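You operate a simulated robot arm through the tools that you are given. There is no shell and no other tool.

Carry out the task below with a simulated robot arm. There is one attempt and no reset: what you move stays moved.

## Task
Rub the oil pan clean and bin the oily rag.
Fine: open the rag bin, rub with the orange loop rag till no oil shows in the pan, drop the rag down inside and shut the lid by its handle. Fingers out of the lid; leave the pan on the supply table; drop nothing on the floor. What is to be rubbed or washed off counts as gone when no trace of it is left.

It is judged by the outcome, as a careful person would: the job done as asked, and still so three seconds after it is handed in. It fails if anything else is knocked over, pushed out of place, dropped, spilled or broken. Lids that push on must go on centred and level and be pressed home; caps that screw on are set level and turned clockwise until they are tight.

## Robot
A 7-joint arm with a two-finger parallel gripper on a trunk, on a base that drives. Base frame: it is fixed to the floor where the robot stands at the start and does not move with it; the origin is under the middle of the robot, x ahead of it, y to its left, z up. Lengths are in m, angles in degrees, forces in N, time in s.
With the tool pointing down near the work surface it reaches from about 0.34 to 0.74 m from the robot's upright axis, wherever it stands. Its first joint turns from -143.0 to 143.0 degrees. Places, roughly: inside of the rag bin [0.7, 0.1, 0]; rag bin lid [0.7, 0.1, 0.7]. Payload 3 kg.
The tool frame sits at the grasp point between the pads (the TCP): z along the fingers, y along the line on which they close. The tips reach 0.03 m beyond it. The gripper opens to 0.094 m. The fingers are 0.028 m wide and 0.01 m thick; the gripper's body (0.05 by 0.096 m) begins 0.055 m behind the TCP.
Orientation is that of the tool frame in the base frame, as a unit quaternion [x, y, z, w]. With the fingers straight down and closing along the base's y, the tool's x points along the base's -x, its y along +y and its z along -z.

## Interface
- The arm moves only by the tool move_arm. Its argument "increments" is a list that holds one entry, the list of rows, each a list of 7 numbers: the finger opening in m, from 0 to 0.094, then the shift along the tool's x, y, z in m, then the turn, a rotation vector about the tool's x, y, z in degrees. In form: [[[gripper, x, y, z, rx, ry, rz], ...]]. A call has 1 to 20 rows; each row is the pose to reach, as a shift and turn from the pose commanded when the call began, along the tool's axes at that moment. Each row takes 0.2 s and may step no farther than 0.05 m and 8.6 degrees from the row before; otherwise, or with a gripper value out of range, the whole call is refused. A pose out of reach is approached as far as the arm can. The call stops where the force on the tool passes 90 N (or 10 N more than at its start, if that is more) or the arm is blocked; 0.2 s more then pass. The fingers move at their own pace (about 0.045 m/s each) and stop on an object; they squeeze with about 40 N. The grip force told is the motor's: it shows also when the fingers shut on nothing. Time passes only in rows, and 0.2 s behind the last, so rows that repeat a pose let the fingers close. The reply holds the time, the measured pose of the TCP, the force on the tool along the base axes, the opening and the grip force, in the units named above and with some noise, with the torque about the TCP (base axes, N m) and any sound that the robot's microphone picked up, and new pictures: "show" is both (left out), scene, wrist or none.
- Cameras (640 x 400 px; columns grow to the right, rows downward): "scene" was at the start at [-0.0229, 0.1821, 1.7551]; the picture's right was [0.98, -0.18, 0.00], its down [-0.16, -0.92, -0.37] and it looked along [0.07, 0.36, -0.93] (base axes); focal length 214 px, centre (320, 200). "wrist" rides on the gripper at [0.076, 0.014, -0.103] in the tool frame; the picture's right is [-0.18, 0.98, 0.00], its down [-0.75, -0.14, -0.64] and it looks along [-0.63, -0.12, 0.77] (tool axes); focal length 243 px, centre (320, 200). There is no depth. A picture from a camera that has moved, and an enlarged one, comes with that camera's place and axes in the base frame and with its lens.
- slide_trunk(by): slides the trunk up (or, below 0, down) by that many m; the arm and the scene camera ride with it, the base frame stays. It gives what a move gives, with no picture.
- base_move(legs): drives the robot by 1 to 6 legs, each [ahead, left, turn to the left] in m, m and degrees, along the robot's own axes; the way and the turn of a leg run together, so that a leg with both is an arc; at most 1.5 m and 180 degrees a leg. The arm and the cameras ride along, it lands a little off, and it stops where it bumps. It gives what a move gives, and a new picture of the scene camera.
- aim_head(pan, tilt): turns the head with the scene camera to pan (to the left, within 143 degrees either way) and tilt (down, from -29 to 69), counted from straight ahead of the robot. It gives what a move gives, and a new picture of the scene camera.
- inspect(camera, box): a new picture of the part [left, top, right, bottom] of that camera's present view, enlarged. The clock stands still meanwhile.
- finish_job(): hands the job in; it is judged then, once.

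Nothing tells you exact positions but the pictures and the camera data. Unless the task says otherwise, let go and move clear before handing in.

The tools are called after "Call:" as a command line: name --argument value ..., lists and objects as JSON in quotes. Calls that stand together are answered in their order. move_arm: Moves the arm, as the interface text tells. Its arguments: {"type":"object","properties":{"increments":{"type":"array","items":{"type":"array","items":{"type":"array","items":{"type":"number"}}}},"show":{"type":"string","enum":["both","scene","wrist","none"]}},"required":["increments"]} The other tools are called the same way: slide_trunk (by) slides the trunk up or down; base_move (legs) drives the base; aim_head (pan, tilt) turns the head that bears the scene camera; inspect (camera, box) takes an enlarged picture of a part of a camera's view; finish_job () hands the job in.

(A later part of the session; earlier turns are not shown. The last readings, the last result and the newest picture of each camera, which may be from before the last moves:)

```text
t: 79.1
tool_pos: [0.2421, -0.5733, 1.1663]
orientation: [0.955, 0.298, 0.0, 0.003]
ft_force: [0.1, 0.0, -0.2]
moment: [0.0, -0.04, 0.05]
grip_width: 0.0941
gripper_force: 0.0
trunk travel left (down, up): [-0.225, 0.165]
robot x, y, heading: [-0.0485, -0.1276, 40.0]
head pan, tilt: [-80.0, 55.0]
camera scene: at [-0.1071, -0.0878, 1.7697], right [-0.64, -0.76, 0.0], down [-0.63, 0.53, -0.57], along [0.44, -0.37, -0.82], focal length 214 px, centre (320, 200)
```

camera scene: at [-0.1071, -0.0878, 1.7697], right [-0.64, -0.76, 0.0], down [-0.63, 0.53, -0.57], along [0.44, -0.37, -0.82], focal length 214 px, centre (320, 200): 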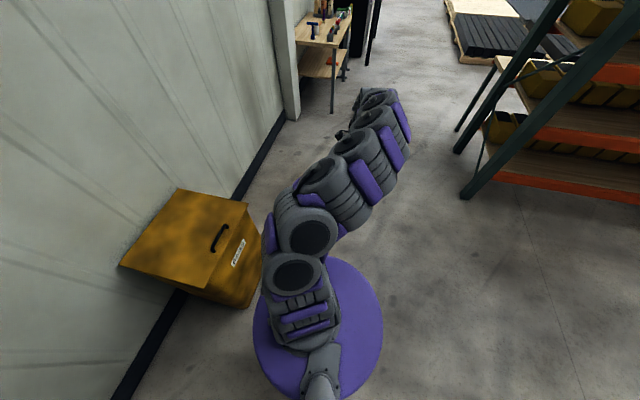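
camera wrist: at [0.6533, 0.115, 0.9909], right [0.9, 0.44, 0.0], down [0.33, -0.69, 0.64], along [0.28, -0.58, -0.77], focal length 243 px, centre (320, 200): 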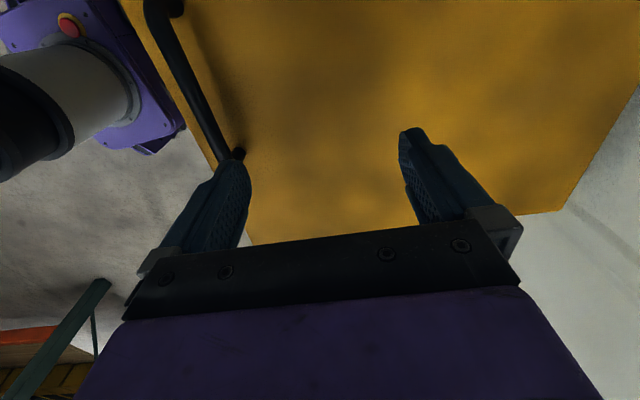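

Call:
base_move --legs '[[0.354, 0.421, 0], [0.3155, -0.19, 0]]'

```text
t: 84.2
tool_pos: [0.6078, 0.0433, 1.1669]
orientation: [0.951, 0.308, -0.001, 0.003]
ft_force: [-0.4, 0.4, 0.0]
moment: [0.0, 0.02, 0.0]
grip_width: 0.0941
gripper_force: 0.0
trunk travel left (down, up): [-0.225, 0.165]
robot x, y, heading: [0.3105, 0.4745, 40.6]
head pan, tilt: [-80.0, 55.0]
camera scene: at [0.2474, 0.5222, 1.7694], right [-0.63, -0.78, 0.0], down [-0.63, 0.52, -0.58], along [0.45, -0.36, -0.82], focal length 214 px, centre (320, 200)
```

scene: 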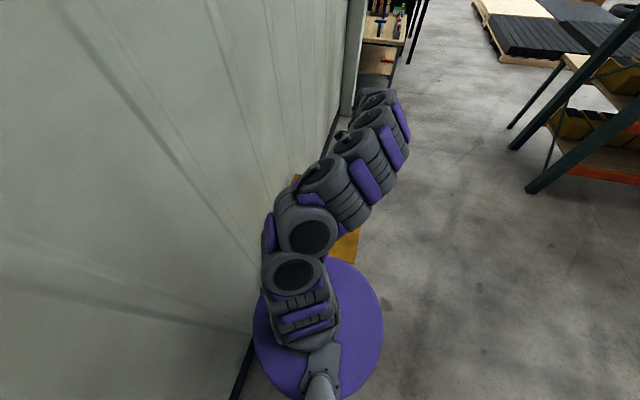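

Call:
move_arm --increments '[[[0.094, 0, 0, 0, 0, 0, 7.5], [0.094, 0, 0, 0, 0, 0, 15], [0.094, 0, 0, 0, 0, 0, 22.5], [0.094, 0, 0, 0, 0, 0, 30], [0.094, 0, 0, 0, 0, 0, 37.5], [0.094, 0, 0, 0, 0, 0, 45], [0.094, 0, 0, 0, 0, 0, 52.5], [0.094, 0, 0, 0, 0, 0, 60], [0.094, 0, 0, 0, 0, 0, 67.5], [0.094, 0, 0, 0, 0, 0, 75], [0.094, 0, 0, 0, 0, 0, 82.5], [0.094, 0, 0, 0, 0, 0, 89.3]]]' --show "both"

```text
t: 86.8
tool_pos: [0.6103, 0.0374, 1.1637]
orientation: [0.893, -0.45, 0.0, 0.0]
ft_force: [0.7, 0.4, 0.2]
moment: [0.03, 0.02, 0.01]
grip_width: 0.0939
gripper_force: 0.0
trunk travel left (down, up): [-0.225, 0.165]
robot x, y, heading: [0.3063, 0.4729, 40.8]
head pan, tilt: [-80.0, 55.0]
camera scene: at [0.2515, 0.5155, 1.7697], right [-0.63, -0.78, 0.0], down [-0.64, 0.52, -0.57], along [0.44, -0.36, -0.82], focal length 214 px, centre (320, 200)
camera wrist: at [0.6439, -0.0325, 1.2656], right [-0.9, -0.44, 0.0], down [-0.33, 0.69, 0.64], along [-0.28, 0.58, -0.77], focal length 243 px, centre (320, 200)
```

scene: 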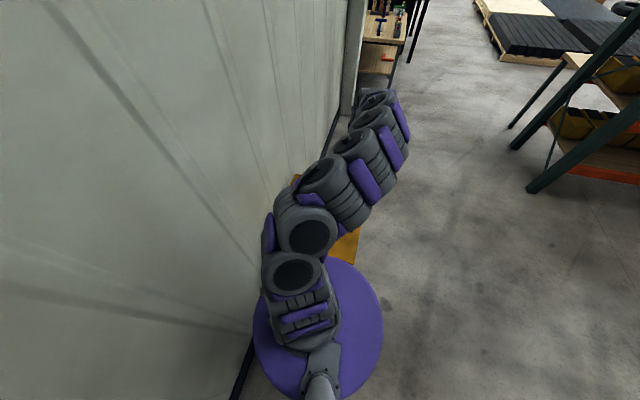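
wrist: 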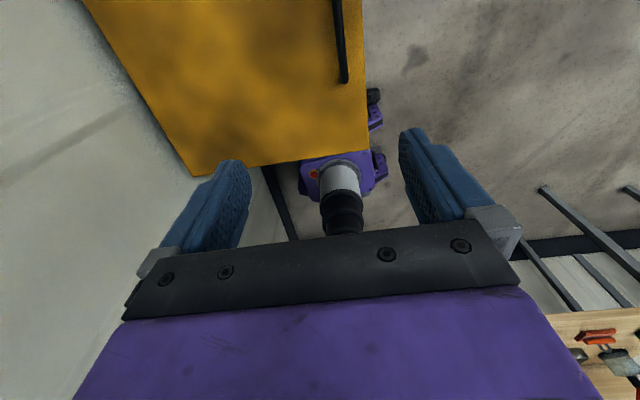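

Call:
move_arm --increments '[[[0.094, 0.003, 0.007, 0.04, 0, 0, 0], [0.094, 0.006, 0.014, 0.08, 0, 0, 0], [0.094, 0.009, 0.021, 0.12, 0, 0, 0], [0.094, 0.012, 0.028, 0.16, 0, 0, 0], [0.094, 0.015, 0.035, 0.2, 0, 0, 0], [0.094, 0.0156, 0.0377, 0.24, 0, 0, 0], [0.094, 0.0156, 0.0377, 0.24, 0, 0, 0]]]' --show "both"

```text
t: 88.4
tool_pos: [0.5899, 0.0013, 0.9233]
orientation: [0.893, -0.45, 0.001, 0.0]
ft_force: [0.2, 0.3, -0.6]
moment: [0.02, -0.03, 0.04]
grip_width: 0.0942
gripper_force: 0.0
trunk travel left (down, up): [-0.225, 0.165]
robot x, y, heading: [0.3071, 0.477, 40.7]
head pan, tilt: [-80.0, 55.0]
camera scene: at [0.2536, 0.5128, 1.7698], right [-0.63, -0.78, 0.0], down [-0.64, 0.52, -0.57], along [0.44, -0.36, -0.82], focal length 214 px, centre (320, 200)
camera wrist: at [0.6225, -0.0687, 1.0254], right [-0.9, -0.44, 0.0], down [-0.34, 0.69, 0.64], along [-0.28, 0.58, -0.77], focal length 243 px, centre (320, 200)
```

scene: 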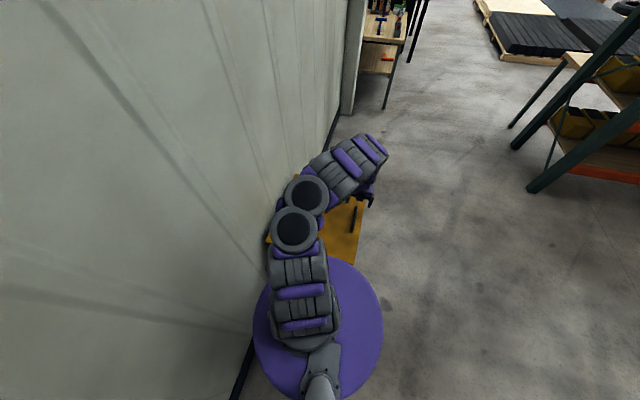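
wrist: 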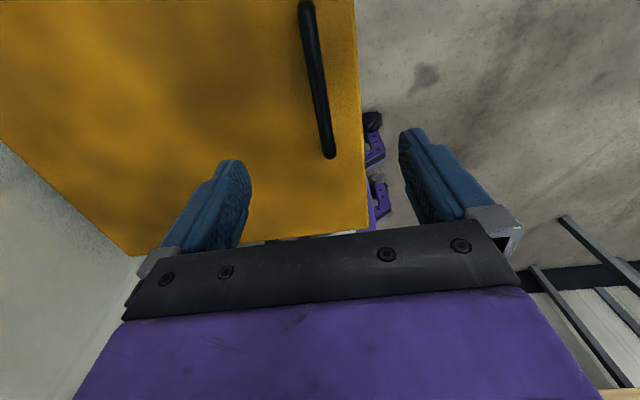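

Call:
move_arm --increments '[[[0.094, 0, 0, 0.03, 0, 0, 0], [0.094, 0, 0, 0.06, 0, 0, 0], [0.094, 0, 0, 0.09, 0, 0, 0], [0.094, 0, 0, 0.09, 0, 0, 0]]]' --show "both"

Call:
inspect --camera "scene" --box '[260, 130, 440, 280]'

```text
t: 89.4
tool_pos: [0.5898, 0.0036, 0.8834]
orientation: [0.894, -0.449, 0.001, 0.001]
ft_force: [0.4, 0.0, -0.3]
moment: [0.0, 0.01, 0.0]
grip_width: 0.0938
gripper_force: 0.1
out of reach, approached as far as the arm can: row 2, 3, 4
trunk travel left (down, up): [-0.225, 0.165]
robot x, y, heading: [0.3128, 0.4796, 40.8]
head pan, tilt: [-80.0, 55.0]
camera scene: at [0.2526, 0.514, 1.7698], right [-0.63, -0.78, 0.0], down [-0.64, 0.52, -0.57], along [0.44, -0.36, -0.82], focal length 214 px, centre (320, 200)
camera wrist: at [0.6226, -0.0661, 0.9856], right [-0.9, -0.44, 0.0], down [-0.34, 0.69, 0.64], along [-0.28, 0.58, -0.77], focal length 243 px, centre (320, 200)
```

scene: 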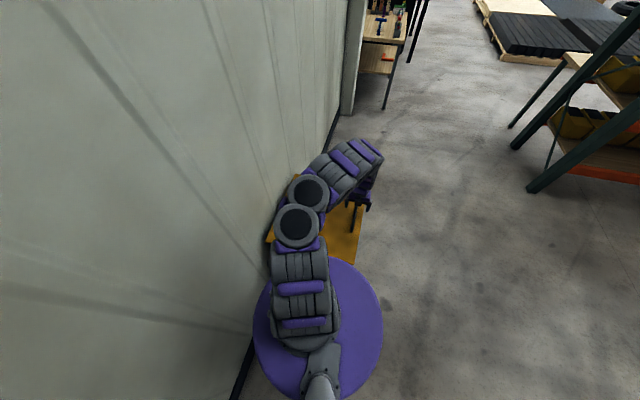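
wrist: 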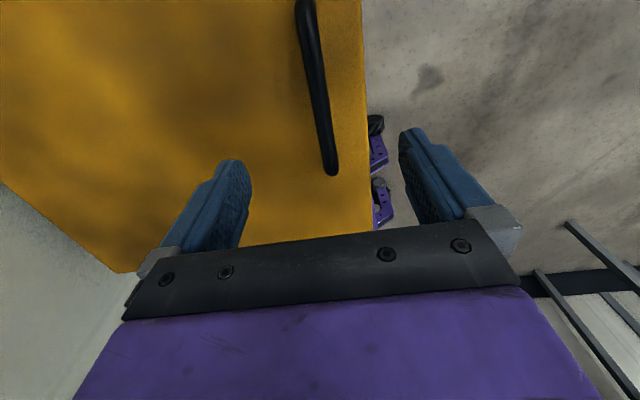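

```text
2.67 times, centred on (350, 205) of scene
camera zoom: at [0.2526, 0.514, 1.7698], right [-0.63, -0.78, 0.0], down [-0.64, 0.52, -0.57], along [0.44, -0.36, -0.82], focal length 572 px, centre (240, 187)
```

zoom: 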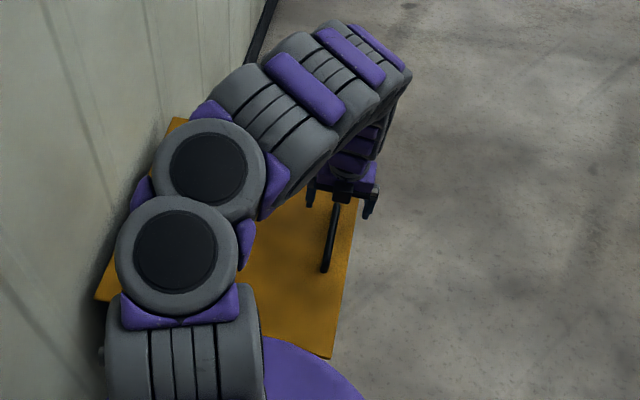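

The bar is centred between the fingers. The arm can't go lower at this trunk height, so I'll lower the trunk.

Call:
slide_trunk --by -0.07

Call:
inspect --camera "wrist" --box '[140, 0, 520, 240]'

```text
t: 90.5
tool_pos: [0.5907, 0.0031, 0.813]
orientation: [0.894, -0.449, 0.001, 0.001]
ft_force: [0.2, -0.5, -0.7]
moment: [-0.01, -0.02, 0.0]
grip_width: 0.0938
gripper_force: 0.0
trunk travel left (down, up): [-0.155, 0.235]
robot x, y, heading: [0.3106, 0.4803, 40.7]
head pan, tilt: [-80.0, 55.0]
```

```text
1.67 times, centred on (330, 120) of wrist
camera zoom: at [0.6232, -0.0667, 0.9153], right [-0.9, -0.44, 0.0], down [-0.34, 0.69, 0.64], along [-0.28, 0.58, -0.77], focal length 404 px, centre (303, 333)
```

zoom: 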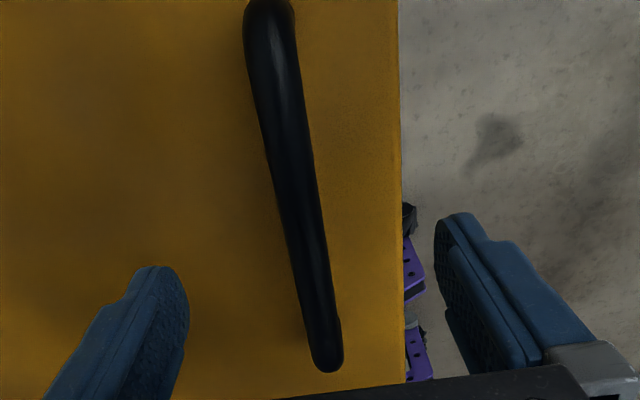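

Call:
move_arm --increments '[[[0.05, 0, 0, 0, 0, 0, 0], [0.05, 0, 0, 0, 0, 0, 0], [0.05, 0, 0, 0, 0, 0, 0]]]' --show "none"

Call:
slide_trunk --by -0.03

Call:
inspect --camera "wrist" --box '[200, 60, 440, 210]'

```text
t: 91.3
tool_pos: [0.5905, 0.0038, 0.8131]
orientation: [0.893, -0.449, 0.001, 0.0]
ft_force: [-0.3, 0.5, -0.3]
moment: [0.0, 0.01, -0.02]
grip_width: 0.0499
gripper_force: 0.0
trunk travel left (down, up): [-0.155, 0.235]
robot x, y, heading: [0.3089, 0.4817, 40.8]
head pan, tilt: [-80.0, 55.0]
```

```text
t: 92.0
tool_pos: [0.5914, 0.0037, 0.782]
orientation: [0.894, -0.449, 0.001, 0.0]
ft_force: [0.0, -0.7, -0.3]
moment: [0.02, 0.0, 0.03]
grip_width: 0.0501
gripper_force: 0.1
trunk travel left (down, up): [-0.125, 0.265]
robot x, y, heading: [0.3076, 0.4759, 40.8]
head pan, tilt: [-80.0, 55.0]
```

```text
2.67 times, centred on (320, 135) of wrist
camera zoom: at [0.6231, -0.0665, 0.8852], right [-0.9, -0.44, 0.0], down [-0.34, 0.69, 0.64], along [-0.28, 0.58, -0.77], focal length 647 px, centre (320, 373)
```

zoom: 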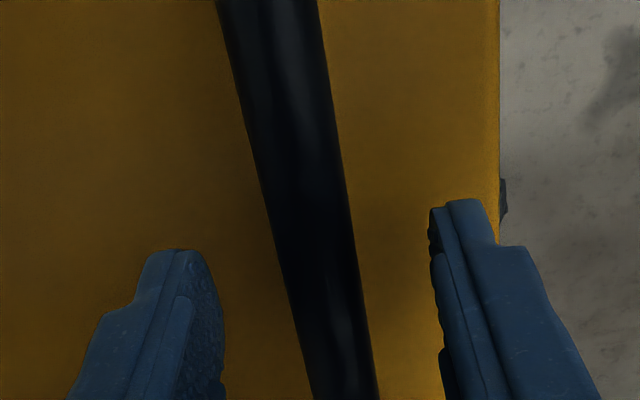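

Call:
slide_trunk --by -0.012

Call:
move_arm --increments '[[[0.03, 0, 0, 0, 0, 0, 0], [0.01, 0, 0, 0, 0, 0, 0], [0, 0, 0, 0, 0, 0, 0], [0, 0, 0, 0, 0, 0, 0], [0, 0, 0, 0, 0, 0, 0]]]' --show "both"

```text
t: 92.7
tool_pos: [0.5906, 0.0037, 0.7715]
orientation: [0.894, -0.449, 0.002, 0.001]
ft_force: [0.0, 1.0, -0.5]
moment: [-0.02, -0.02, -0.01]
grip_width: 0.0501
gripper_force: 0.0
trunk travel left (down, up): [-0.113, 0.277]
robot x, y, heading: [0.3063, 0.4762, 40.8]
head pan, tilt: [-80.0, 55.0]
```

```text
t: 93.8
tool_pos: [0.5882, 0.0025, 0.7712]
orientation: [0.893, -0.45, 0.001, 0.001]
ft_force: [-11.3, -7.4, 1.2]
moment: [-0.09, -0.04, -0.5]
grip_width: 0.0198
gripper_force: 45.3
trunk travel left (down, up): [-0.113, 0.277]
robot x, y, heading: [0.3098, 0.4746, 40.8]
head pan, tilt: [-80.0, 55.0]
camera scene: at [0.2513, 0.5128, 1.6578], right [-0.63, -0.78, 0.0], down [-0.64, 0.52, -0.57], along [0.44, -0.36, -0.82], focal length 214 px, centre (320, 200)
camera wrist: at [0.6217, -0.0675, 0.8732], right [-0.9, -0.44, 0.0], down [-0.34, 0.69, 0.64], along [-0.28, 0.58, -0.77], focal length 243 px, centre (320, 200)
```

scene: 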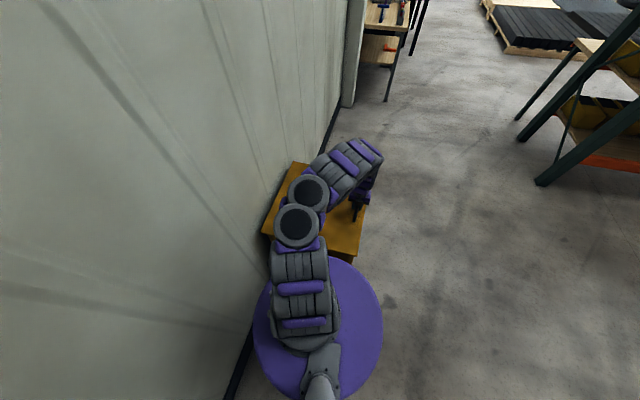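
wrist: 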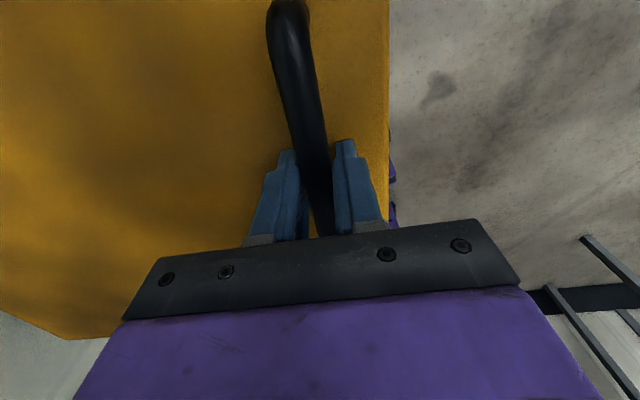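

The handle bar is gripped. I'll lift the lid along its hinge arc a little and check the forces.

Call:
move_arm --increments '[[[0, 0, -0.003, -0.0185, 0, 0, 0], [0, 0, -0.006, -0.0369, 0, 0, 0], [0, 0, -0.0105, -0.055, 0, 0, 0], [0, 0, -0.0152, -0.0731, 0, 0, 0], [0, 0, -0.021, -0.091, 0, 0, 0], [0, 0, -0.0274, -0.1084, 0, 0, 0], [0, 0, -0.0274, -0.1084, 0, 0, 0]]]' --show "both"

```text
t: 95.5
tool_pos: [0.6095, 0.0183, 0.881]
orientation: [0.893, -0.45, 0.0, 0.0]
ft_force: [-29.4, -29.4, 12.8]
moment: [-0.3, -0.01, -0.51]
grip_width: 0.0198
gripper_force: 45.0
trunk travel left (down, up): [-0.113, 0.277]
robot x, y, heading: [0.3086, 0.4747, 40.9]
head pan, tilt: [-80.0, 55.0]
camera scene: at [0.2466, 0.5108, 1.6578], right [-0.63, -0.78, 0.0], down [-0.63, 0.52, -0.57], along [0.45, -0.36, -0.82], focal length 214 px, centre (320, 200)
camera wrist: at [0.6421, -0.0524, 0.9835], right [-0.9, -0.44, 0.0], down [-0.34, 0.69, 0.64], along [-0.28, 0.58, -0.77], focal length 243 px, centre (320, 200)
```

scene: 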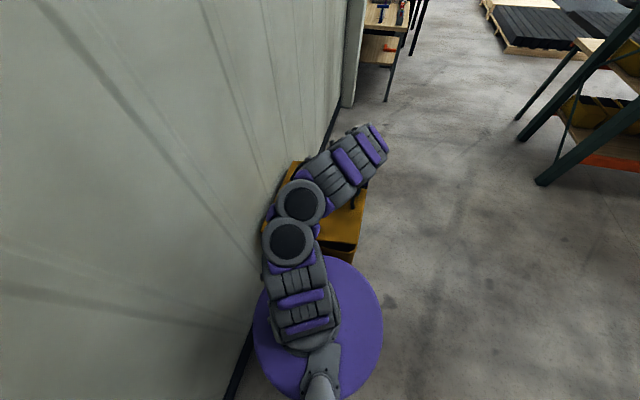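
wrist: 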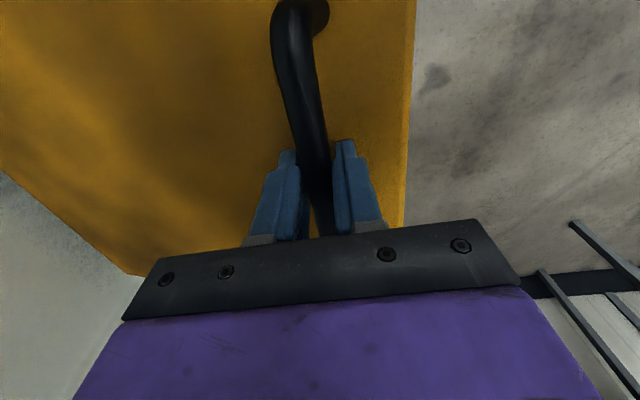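

The lid swings up; the side force says I'm pressing slightly toward the hinge. I'll correct that and follow the refined arc to about 35°.

Call:
move_arm --increments '[[[0, 0, 0.0032, -0.001, 0, 0, 0], [0, 0, -0.0041, -0.0184, 0, 0, 0], [0, 0, -0.012, -0.0356, 0, 0, 0], [0, 0, -0.0207, -0.0522, 0, 0, 0], [0, 0, -0.0302, -0.0686, 0, 0, 0], [0, 0, -0.0403, -0.0845, 0, 0, 0], [0, 0, -0.0511, -0.1, 0, 0, 0], [0, 0, -0.0626, -0.1149, 0, 0, 0], [0, 0, -0.0748, -0.1294, 0, 0, 0], [0, 0, -0.0748, -0.1294, 0, 0, 0]]]' --show "both"

```text
t: 97.7
tool_pos: [0.6684, 0.0608, 1.0084]
orientation: [0.893, -0.45, 0.001, 0.001]
ft_force: [-18.8, -35.6, 27.5]
moment: [0.24, 0.45, -0.62]
grip_width: 0.0184
gripper_force: 45.5
trunk travel left (down, up): [-0.113, 0.277]
robot x, y, heading: [0.3085, 0.4769, 40.9]
head pan, tilt: [-80.0, 55.0]
camera scene: at [0.2478, 0.5084, 1.658], right [-0.63, -0.78, -0.01], down [-0.63, 0.52, -0.57], along [0.45, -0.36, -0.82], focal length 214 px, centre (320, 200)
camera wrist: at [0.7015, -0.0089, 1.1113], right [-0.9, -0.44, 0.0], down [-0.34, 0.69, 0.64], along [-0.28, 0.57, -0.77], focal length 243 px, centre (320, 200)
```

scene: 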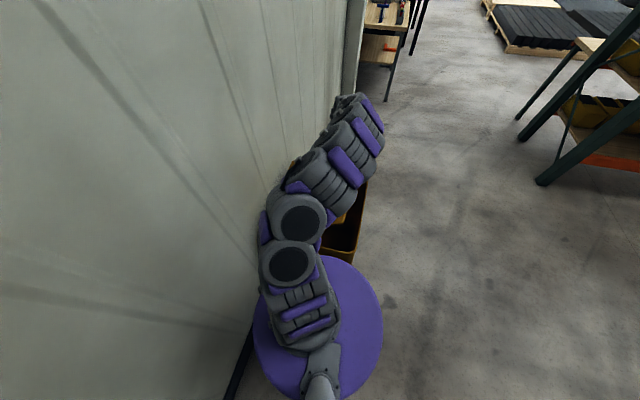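
wrist: 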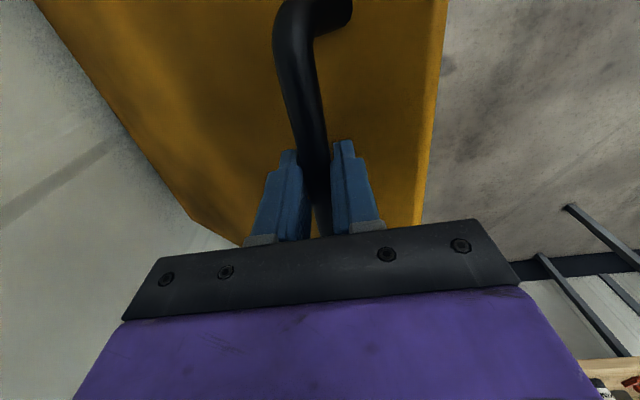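

Call:
move_arm --increments '[[[0, 0, 0.0046, -0.0003, 0, 0, 0], [0, 0, -0.0111, -0.0187, 0, 0, 0], [0, 0, -0.0278, -0.0363, 0, 0, 0], [0, 0, -0.0454, -0.053, 0, 0, 0], [0, 0, -0.0638, -0.0687, 0, 0, 0], [0, 0, -0.0831, -0.0835, 0, 0, 0], [0, 0, -0.103, -0.0972, 0, 0, 0], [0, 0, -0.1237, -0.1099, 0, 0, 0], [0, 0, -0.1237, -0.1099, 0, 0, 0]]]' --show "both"

```text
t: 99.7
tool_pos: [0.7744, 0.139, 1.116]
orientation: [0.893, -0.449, -0.001, 0.0]
ft_force: [10.2, -8.8, -9.4]
moment: [0.17, 0.01, -0.86]
grip_width: 0.0156
gripper_force: 45.0
trunk travel left (down, up): [-0.113, 0.277]
robot x, y, heading: [0.3082, 0.4814, 40.8]
head pan, tilt: [-80.0, 55.0]
camera scene: at [0.26, 0.5092, 1.6579], right [-0.63, -0.78, 0.0], down [-0.64, 0.52, -0.57], along [0.44, -0.36, -0.82], focal length 214 px, centre (320, 200)
camera wrist: at [0.8074, 0.0693, 1.2185], right [-0.9, -0.44, 0.0], down [-0.33, 0.69, 0.64], along [-0.28, 0.58, -0.77], focal length 243 px, centre (320, 200)
```

scene: 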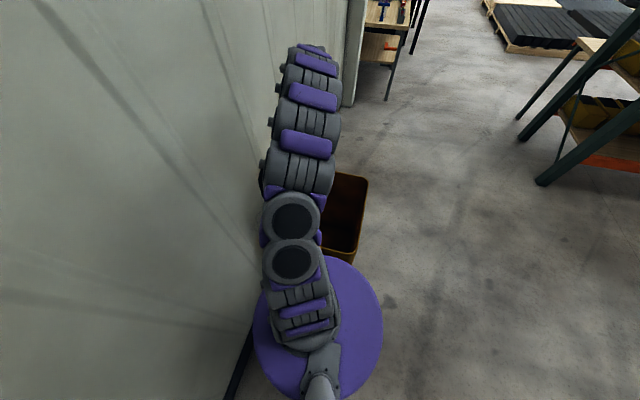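
wrist: 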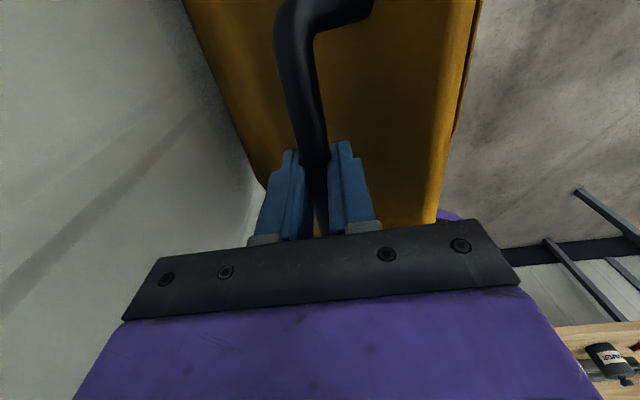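

Call:
inspect --camera "wrist" --box '[220, 100, 420, 250]'

Call:
inspect --camera "scene" --box '[240, 30, 420, 280]'

```text
2.67 times, centred on (320, 175) of wrist
camera zoom: at [0.8074, 0.0693, 1.2185], right [-0.9, -0.44, 0.0], down [-0.33, 0.69, 0.64], along [-0.28, 0.58, -0.77], focal length 647 px, centre (320, 267)
```

zoom: 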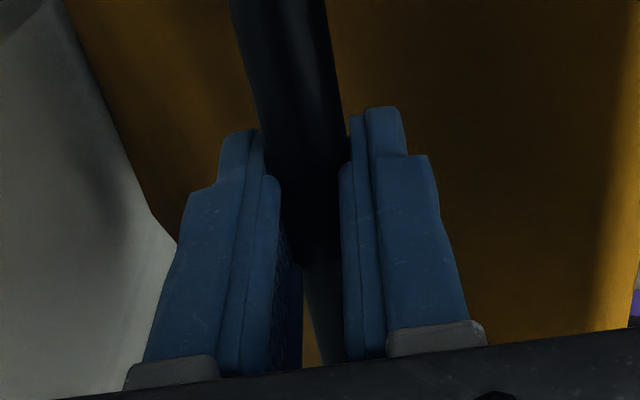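

```text
1.60 times, centred on (330, 155) of scene
camera zoom: at [0.26, 0.5092, 1.6579], right [-0.63, -0.78, 0.0], down [-0.64, 0.52, -0.57], along [0.44, -0.36, -0.82], focal length 343 px, centre (304, 272)
```

zoom: 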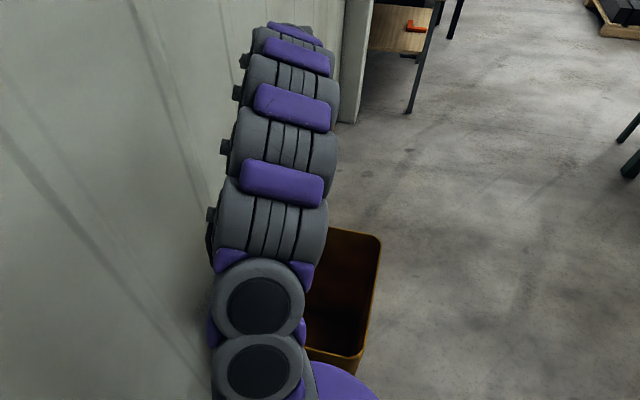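

The lid is about 53° open. I'll continue along the arc with the grip set slightly lower, up to around 74°, watching the wall behind.

Call:
move_arm --increments '[[[0, 0, -0.0213, -0.0055, 0, 0, 0], [0, 0, -0.0432, -0.016, 0, 0, 0], [0, 0, -0.0656, -0.0253, 0, 0, 0], [0, 0, -0.0884, -0.0333, 0, 0, 0], [0, 0, -0.1117, -0.0402, 0, 0, 0], [0, 0, -0.1352, -0.0459, 0, 0, 0], [0, 0, -0.1591, -0.0503, 0, 0, 0], [0, 0, -0.1591, -0.0503, 0, 0, 0]]]' --show "both"

```text
t: 101.5
tool_pos: [0.9033, 0.2356, 1.1617]
orientation: [0.894, -0.449, -0.004, 0.001]
ft_force: [5.8, 0.1, -38.7]
moment: [0.04, -0.03, -0.82]
grip_width: 0.0155
gripper_force: 45.7
trunk travel left (down, up): [-0.113, 0.277]
robot x, y, heading: [0.3085, 0.4774, 41.0]
head pan, tilt: [-80.0, 55.0]
camera scene: at [0.2652, 0.5102, 1.6577], right [-0.63, -0.78, 0.0], down [-0.64, 0.52, -0.56], along [0.44, -0.36, -0.83], focal length 214 px, centre (320, 200)
camera wrist: at [0.9365, 0.1644, 1.2642], right [-0.9, -0.44, 0.01], down [-0.33, 0.69, 0.65], along [-0.29, 0.58, -0.76], focal length 243 px, centre (320, 200)
```

scene: 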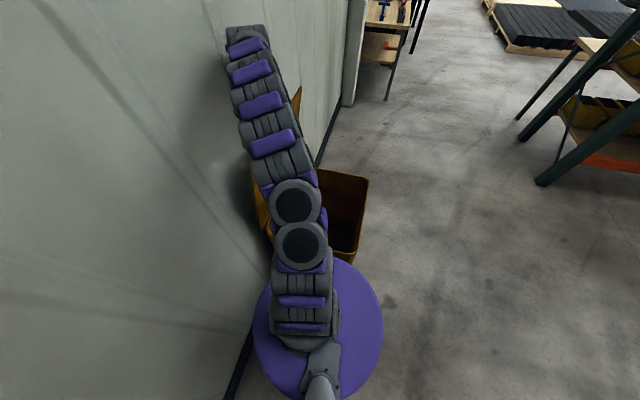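
wrist: 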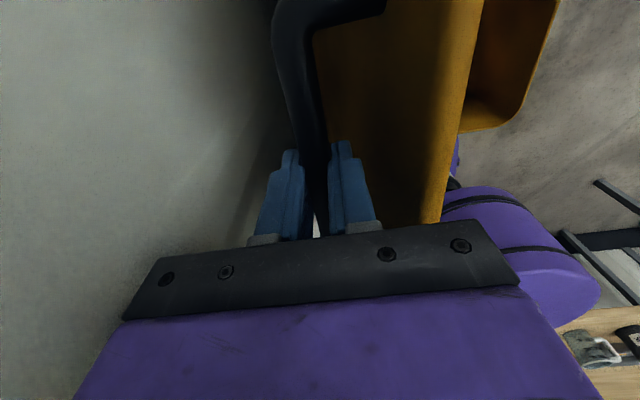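

The lid is about 75° open. I'll ease the tool down a few mm, then open the fingers slightly so I can see whether the lid holds by itself while they still cradle the bar.

Call:
move_arm --increments '[[[0, 0, 0, 0.008, 0, 0, 0], [0, 0, 0, 0.009, 0, 0, 0], [0.03, 0, 0, 0.009, 0, 0, 0], [0.034, 0, 0, 0.009, 0, 0, 0], [0.034, 0, 0, 0.009, 0, 0, 0]]]' --show "both"

Call:
inspect --camera "wrist" --box '[220, 60, 420, 250]'

```text
t: 102.7
tool_pos: [0.9007, 0.2323, 1.1597]
orientation: [0.894, -0.449, 0.001, 0.0]
ft_force: [0.3, 0.3, 0.4]
moment: [0.01, -0.05, 0.0]
grip_width: 0.034
gripper_force: 0.2
trunk travel left (down, up): [-0.113, 0.277]
robot x, y, heading: [0.3081, 0.4784, 40.7]
head pan, tilt: [-80.0, 55.0]
camera scene: at [0.2554, 0.5143, 1.6579], right [-0.63, -0.78, 0.0], down [-0.64, 0.52, -0.57], along [0.44, -0.36, -0.82], focal length 214 px, centre (320, 200)
camera wrist: at [0.9337, 0.1622, 1.2605], right [-0.9, -0.44, 0.0], down [-0.34, 0.69, 0.64], along [-0.28, 0.58, -0.77], focal length 243 px, centre (320, 200)
```

scene: 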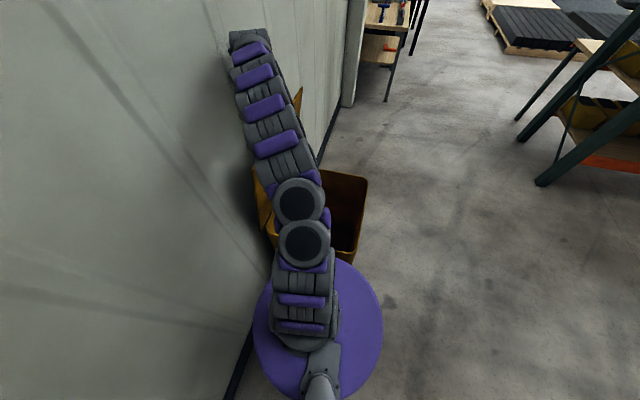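
wrist: 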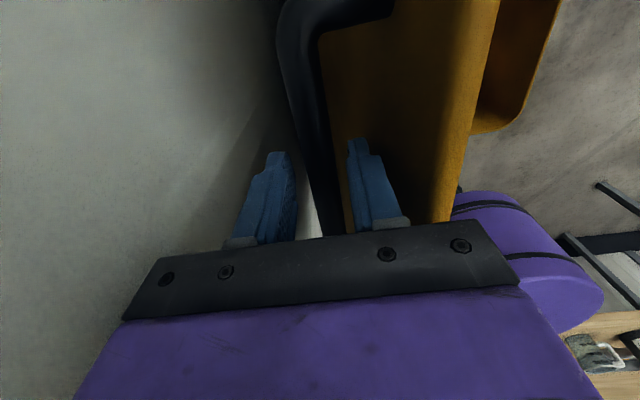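

```text
2.11 times, centred on (320, 155) of wrist
camera zoom: at [0.9337, 0.1622, 1.2605], right [-0.9, -0.44, 0.0], down [-0.34, 0.69, 0.64], along [-0.28, 0.58, -0.77], focal length 511 px, centre (320, 295)
```

zoom: 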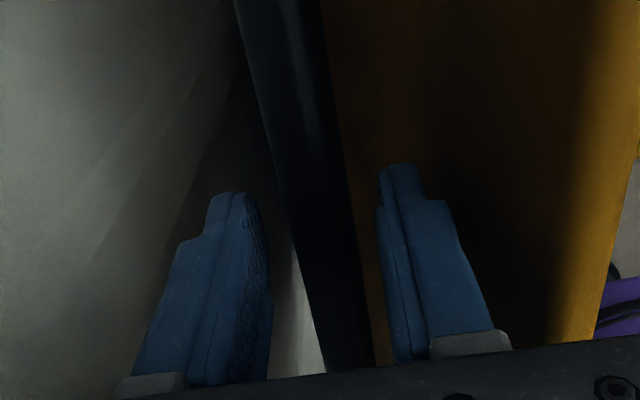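

The forces are zero and the bar is floating between the fingers, so the lid seems to hold. I'll open wider and wait to confirm.

Call:
move_arm --increments '[[[0.045, 0, 0, 0, 0, 0, 0], [0.045, 0, 0, 0, 0, 0, 0], [0.045, 0, 0, 0, 0, 0, 0], [0.045, 0, 0, 0, 0, 0, 0], [0.045, 0, 0, 0, 0, 0, 0], [0.045, 0, 0, 0, 0, 0, 0], [0.045, 0, 0, 0, 0, 0, 0], [0.045, 0, 0, 0, 0, 0, 0], [0.045, 0, 0, 0, 0, 0, 0], [0.045, 0, 0, 0, 0, 0, 0]]]' --show "wrist"

```text
t: 104.8
tool_pos: [0.8998, 0.2333, 1.1584]
orientation: [0.893, -0.449, 0.001, 0.001]
ft_force: [0.5, -0.2, 0.4]
moment: [-0.02, 0.03, -0.01]
grip_width: 0.045
gripper_force: 0.1
trunk travel left (down, up): [-0.113, 0.277]
robot x, y, heading: [0.3058, 0.4784, 40.7]
head pan, tilt: [-80.0, 55.0]
camera wrist: at [0.933, 0.1631, 1.2607], right [-0.9, -0.44, 0.0], down [-0.33, 0.69, 0.64], along [-0.28, 0.58, -0.77], focal length 243 px, centre (320, 200)
```

wrist: 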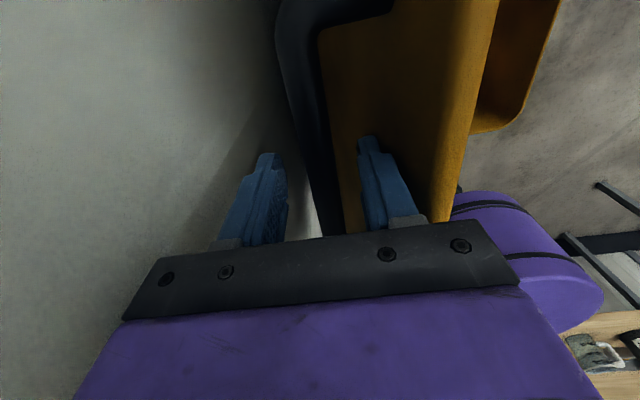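

The lid stays open on its own. I'll withdraw the fingers straight up, then back away from the lid.

Call:
move_arm --increments '[[[0.045, 0, 0, -0.03, 0, 0, 0], [0.045, 0, 0, -0.06, 0, 0, 0], [0.045, 0, 0, -0.1, 0, 0, 0], [0.045, 0, 0, -0.14, 0, 0, 0], [0.045, 0, 0.04, -0.14, 0, 0, 0], [0.045, 0, 0.09, -0.14, 0, 0, 0], [0.045, 0, 0.14, -0.14, 0, 0, 0], [0.045, 0, 0.19, -0.14, 0, 0, 0], [0.045, 0, 0.24, -0.14, 0, 0, 0], [0.045, 0, 0.29, -0.14, 0, 0, 0]]]' --show "both"

```text
t: 107.0
tool_pos: [0.661, 0.0595, 1.3014]
orientation: [0.893, -0.45, 0.001, 0.0]
ft_force: [-0.1, -1.0, 0.4]
moment: [0.02, -0.02, -0.01]
grip_width: 0.0451
gripper_force: 0.1
out of reach, approached as far as the arm can: row 3, 4, 5, 6
trunk travel left (down, up): [-0.113, 0.277]
robot x, y, heading: [0.3083, 0.479, 41.0]
head pan, tilt: [-80.0, 55.0]
camera scene: at [0.2507, 0.514, 1.6577], right [-0.63, -0.78, 0.0], down [-0.64, 0.52, -0.57], along [0.44, -0.36, -0.82], focal length 214 px, centre (320, 200)
camera wrist: at [0.6937, -0.0102, 1.4036], right [-0.9, -0.44, 0.0], down [-0.34, 0.69, 0.64], along [-0.28, 0.58, -0.77], focal length 243 px, centre (320, 200)
```

scene: 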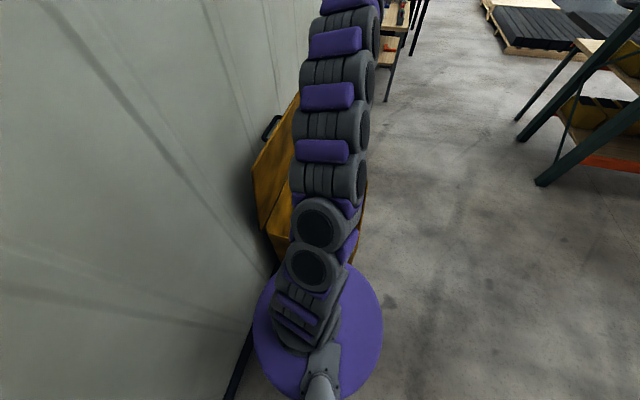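
wrist: 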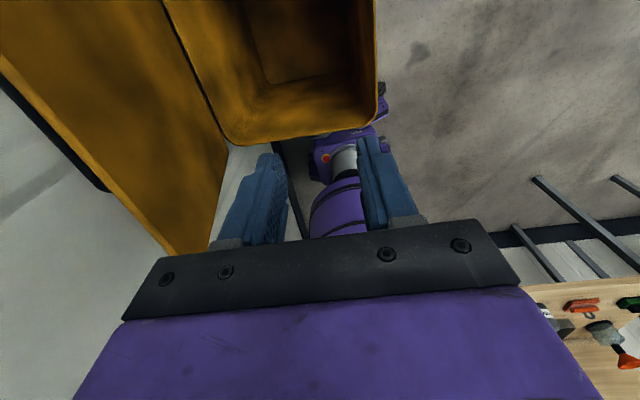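

Call:
base_move --legs '[[-0.45, 0.04, 0], [0, 0, 177]]'

```text
t: 117.2
tool_pos: [-0.4242, 0.62, 1.302]
orientation: [0.445, 0.895, 0.001, 0.001]
ft_force: [0.2, -0.1, 0.1]
moment: [-0.01, -0.03, 0.01]
grip_width: 0.045
gripper_force: 0.0
trunk travel left (down, up): [-0.113, 0.277]
robot x, y, heading: [-0.0652, 0.2051, -138.5]
head pan, tilt: [-80.0, 55.0]
camera scene: at [-0.0115, 0.1689, 1.6578], right [0.62, 0.78, 0.0], down [0.64, -0.51, -0.57], along [-0.45, 0.36, -0.82], focal length 214 px, centre (320, 200)
```

scene: 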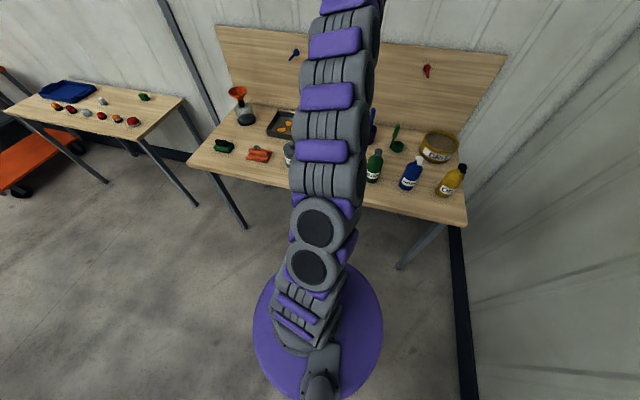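

Call:
base_move --legs '[[0.534, -0.179, 0]]'

Call:
aim_head --pan -95 --tilt 55

Call:
move_arm --increments '[[[0.09, 0, 0, 0, 0, 0, 0], [0.09, 0, 0, 0, 0, 0, 0], [0.09, 0, 0, 0, 0, 0, 0]]]' --show "wrist"

```text
t: 120.4
tool_pos: [-0.9458, 0.3948, 1.3016]
orientation: [0.448, 0.894, 0.001, -0.001]
ft_force: [0.0, 0.4, 0.5]
moment: [0.01, 0.03, -0.01]
grip_width: 0.0451
gripper_force: 0.1
trunk travel left (down, up): [-0.113, 0.277]
robot x, y, heading: [-0.5905, -0.0187, -138.9]
head pan, tilt: [-80.0, 55.0]
camera scene: at [-0.5356, -0.0563, 1.6578], right [0.63, 0.78, 0.0], down [0.64, -0.52, -0.57], along [-0.44, 0.36, -0.82], focal length 214 px, centre (320, 200)
```

scene: 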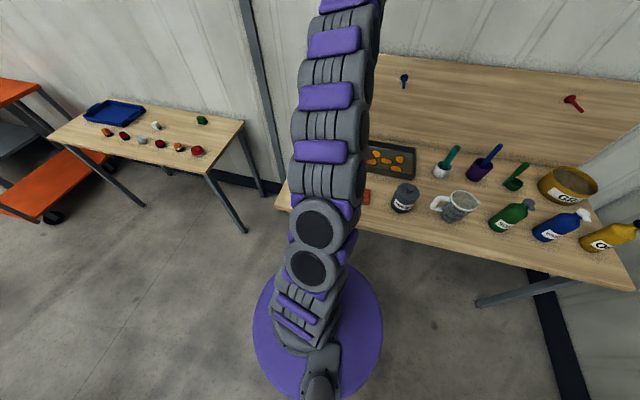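

```text
t: 121.2
tool_pos: [-0.9434, 0.3932, 1.3027]
orientation: [0.448, 0.894, 0.001, -0.002]
ft_force: [0.0, 0.1, 0.7]
moment: [-0.04, 0.0, -0.01]
grip_width: 0.0448
gripper_force: 0.0
trunk travel left (down, up): [-0.113, 0.277]
robot x, y, heading: [-0.5885, -0.0224, -138.9]
head pan, tilt: [-95.0, 55.0]
camera scene: at [-0.5209, -0.0438, 1.6577], right [0.81, 0.59, 0.0], down [0.48, -0.66, -0.57], along [-0.34, 0.46, -0.82], focal length 214 px, centre (320, 200)
```

scene: 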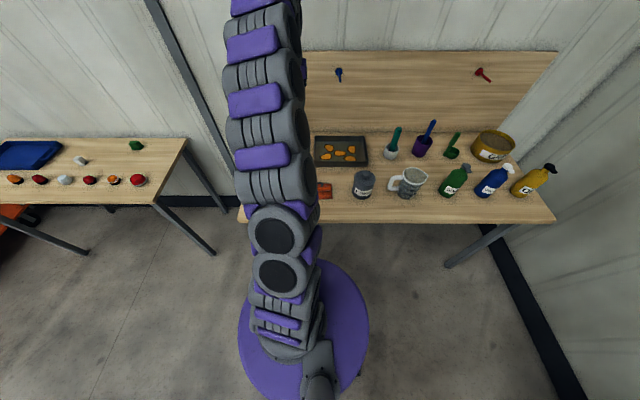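

```text
t: 122.0
tool_pos: [-0.9435, 0.3926, 1.3033]
orientation: [0.448, 0.894, 0.001, -0.003]
ft_force: [-0.3, 0.4, 0.1]
moment: [0.0, 0.0, -0.02]
grip_width: 0.0901
gripper_force: 0.1
trunk travel left (down, up): [-0.113, 0.277]
robot x, y, heading: [-0.5889, -0.019, -138.9]
head pan, tilt: [-95.0, 55.0]
camera wrist: at [-0.9784, 0.4616, 1.4054], right [0.9, 0.44, 0.0], down [0.34, -0.69, 0.64], along [0.28, -0.57, -0.77], focal length 243 px, centre (320, 200)
```

wrist: 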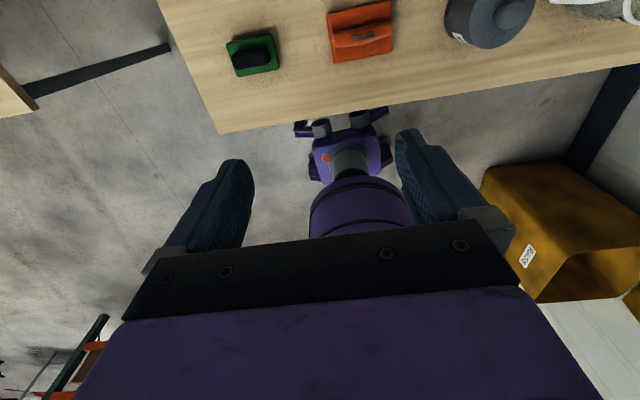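

The bench top is at about z 0.82, and the rag is near (−0.885, 0.453). I'll zoom on the rag to see the loop's orientation.

Call:
inspect --camera "wrist" --box '[300, 0, 430, 80]'

Call:
inspect --camera "scene" --box '[290, 110, 450, 210]'

```text
4.92 times, centred on (365, 40) of wrist
camera zoom: at [-0.9784, 0.4616, 1.4054], right [0.9, 0.44, 0.0], down [0.34, -0.69, 0.64], along [0.28, -0.57, -0.77], focal length 1194 px, centre (98, 988)
```

zoom: 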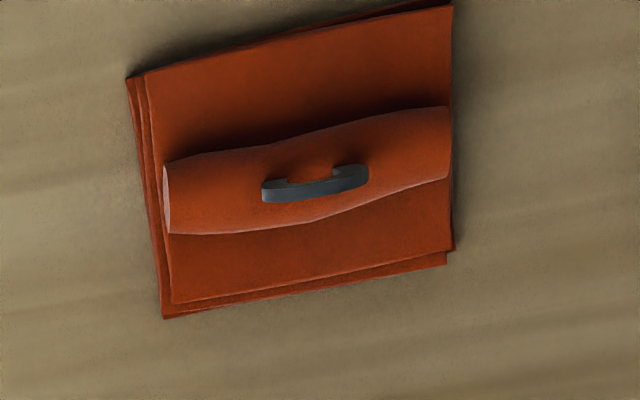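

```text
4.00 times, centred on (370, 160) of scene
camera zoom: at [-0.521, -0.0436, 1.6577], right [0.81, 0.59, 0.0], down [0.48, -0.66, -0.57], along [-0.34, 0.46, -0.82], focal length 858 px, centre (120, 360)
```

zoom: 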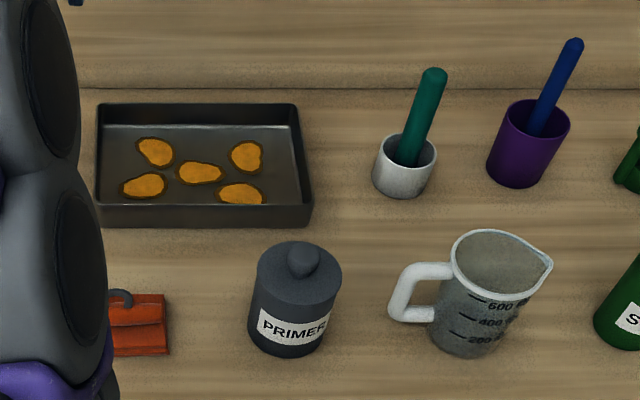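

The rag's roll lies along the bench edge direction with the loop on top. I'll go above it with the fingers set to close across the roll.

Call:
move_arm --increments '[[[0.094, 0.0008, 0.007, 0.02, 0, 0, -7.4], [0.094, 0.0017, 0.014, 0.04, 0, 0, -14.9], [0.094, 0.0025, 0.021, 0.06, 0, 0, -22.3], [0.094, 0.0033, 0.028, 0.08, 0, 0, -29.7], [0.094, 0.0042, 0.035, 0.1, 0, 0, -37.2], [0.094, 0.005, 0.042, 0.12, 0, 0, -44.6], [0.094, 0.0058, 0.049, 0.14, 0, 0, -52], [0.094, 0.0067, 0.056, 0.16, 0, 0, -59.5], [0.094, 0.0075, 0.063, 0.18, 0, 0, -66.9], [0.094, 0.0083, 0.07, 0.2, 0, 0, -74.3], [0.094, 0.0092, 0.077, 0.22, 0, 0, -81.8], [0.094, 0.01, 0.0843, 0.25, 0, 0, -89.2], [0.094, 0.01, 0.0843, 0.25, 0, 0, -89.2]]]' --show "both"

```text
t: 124.8
tool_pos: [-0.8852, 0.4527, 1.0518]
orientation: [-0.31, 0.951, 0.003, -0.001]
ft_force: [-0.4, 0.6, 0.3]
moment: [0.01, 0.01, -0.02]
grip_width: 0.0943
gripper_force: 0.0
trunk travel left (down, up): [-0.113, 0.277]
robot x, y, heading: [-0.5869, -0.0179, -138.8]
head pan, tilt: [-95.0, 55.0]
camera scene: at [-0.5212, -0.0428, 1.6578], right [0.81, 0.59, 0.0], down [0.48, -0.66, -0.57], along [-0.34, 0.46, -0.82], focal length 214 px, centre (320, 200)
camera wrist: at [-0.9551, 0.4176, 1.1546], right [-0.43, 0.9, 0.0], down [0.69, 0.33, 0.64], along [0.58, 0.28, -0.77], focal length 243 px, centre (320, 200)
```

scene: 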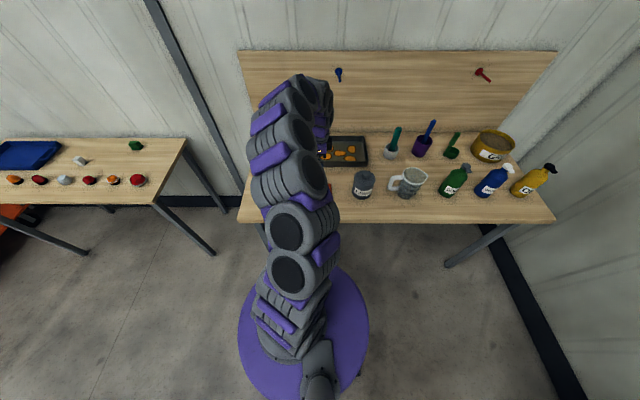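
wrist: 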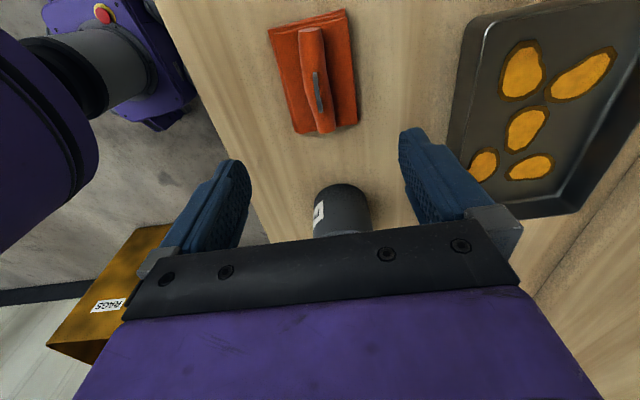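

Call:
move_arm --increments '[[[0.065, -0.001, -0.0033, 0.04, 0, 0, 0], [0.065, -0.001, -0.0033, 0.08, 0, 0, 0], [0.065, -0.001, -0.0033, 0.115, 0, 0, 0], [0.065, -0.001, -0.0033, 0.13, 0, 0, 0], [0.065, -0.001, -0.0033, 0.13, 0, 0, 0]]]' --show "wrist"

Call:
inspect --camera "wrist" --box '[200, 50, 440, 220]'

```text
t: 126.0
tool_pos: [-0.8811, 0.4496, 0.9226]
orientation: [-0.309, 0.951, 0.003, 0.0]
ft_force: [0.4, 0.4, 0.0]
moment: [0.0, 0.01, -0.02]
grip_width: 0.0652
gripper_force: 0.1
trunk travel left (down, up): [-0.113, 0.277]
robot x, y, heading: [-0.5892, -0.0186, -138.8]
head pan, tilt: [-95.0, 55.0]
camera wrist: at [-0.9522, 0.4167, 1.0253], right [-0.43, 0.9, 0.0], down [0.69, 0.33, 0.64], along [0.58, 0.28, -0.77], focal length 243 px, centre (320, 200)
```

wrist: 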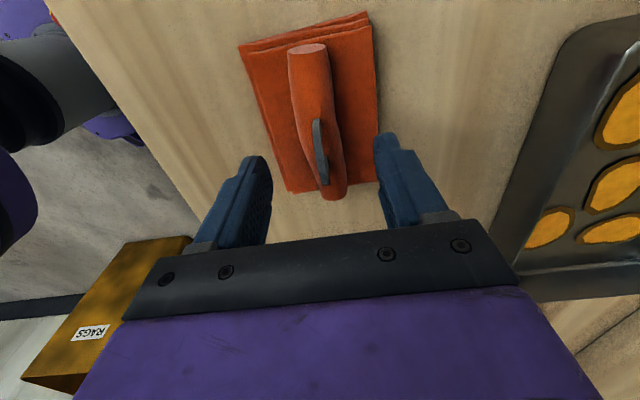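

```text
2.35 times, centred on (320, 135) of wrist
camera zoom: at [-0.9522, 0.4167, 1.0253], right [-0.43, 0.9, 0.0], down [0.69, 0.33, 0.64], along [0.58, 0.28, -0.77], focal length 571 px, centre (320, 353)
```

zoom: 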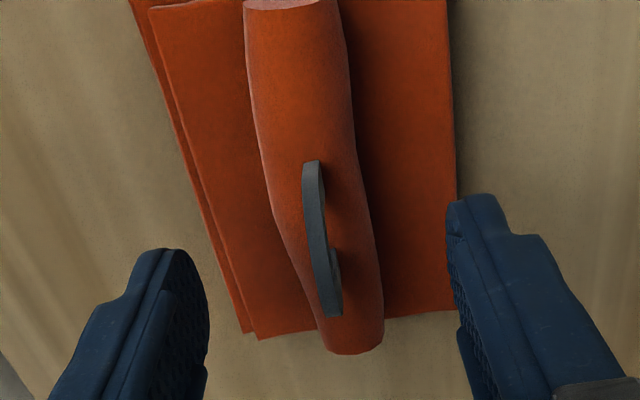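

Call:
move_arm --increments '[[[0.065, -0.003, 0, 0.02, 0, 0, 0], [0.065, -0.006, 0, 0.04, 0, 0, 0], [0.065, -0.006, 0, 0.05, 0, 0, 0], [0.065, -0.006, 0, 0.057, 0, 0, 0], [0.065, -0.006, 0, 0.057, 0, 0, 0]]]' --show "wrist"

Call:
inspect --camera "wrist" --box '[200, 50, 440, 220]'

```text
t: 126.8
tool_pos: [-0.8768, 0.4536, 0.886]
orientation: [-0.309, 0.951, 0.014, -0.002]
ft_force: [-3.9, -9.6, 60.2]
moment: [-2.19, -1.0, 0.05]
grip_width: 0.0661
gripper_force: 1.9
trunk travel left (down, up): [-0.113, 0.277]
robot x, y, heading: [-0.5874, -0.0174, -138.6]
head pan, tilt: [-95.0, 55.0]
stopped in row 4: the force on the tool passed its limit at 101 N (the readings are from after the stop); the commanded pose is now the measured one
camera wrist: at [-0.946, 0.4173, 0.9882], right [-0.43, 0.9, 0.03], down [0.7, 0.31, 0.64], along [0.57, 0.29, -0.77], focal length 243 px, centre (320, 200)
```

wrist: 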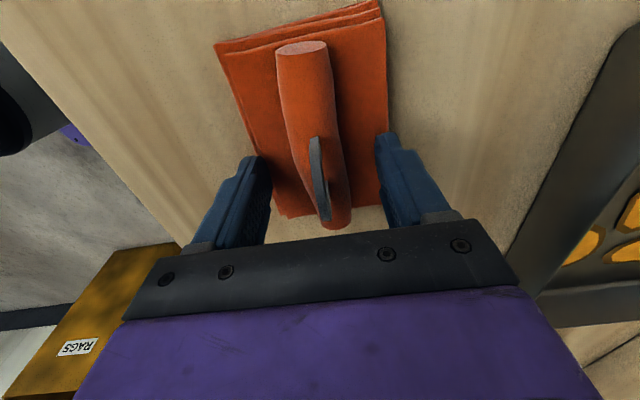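

```text
2.35 times, centred on (320, 135) of wrist
camera zoom: at [-0.946, 0.4173, 0.9882], right [-0.43, 0.9, 0.03], down [0.7, 0.31, 0.64], along [0.57, 0.29, -0.77], focal length 571 px, centre (320, 353)
```

zoom: 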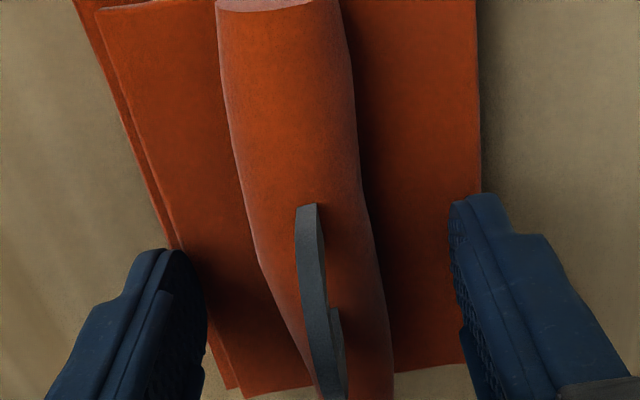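

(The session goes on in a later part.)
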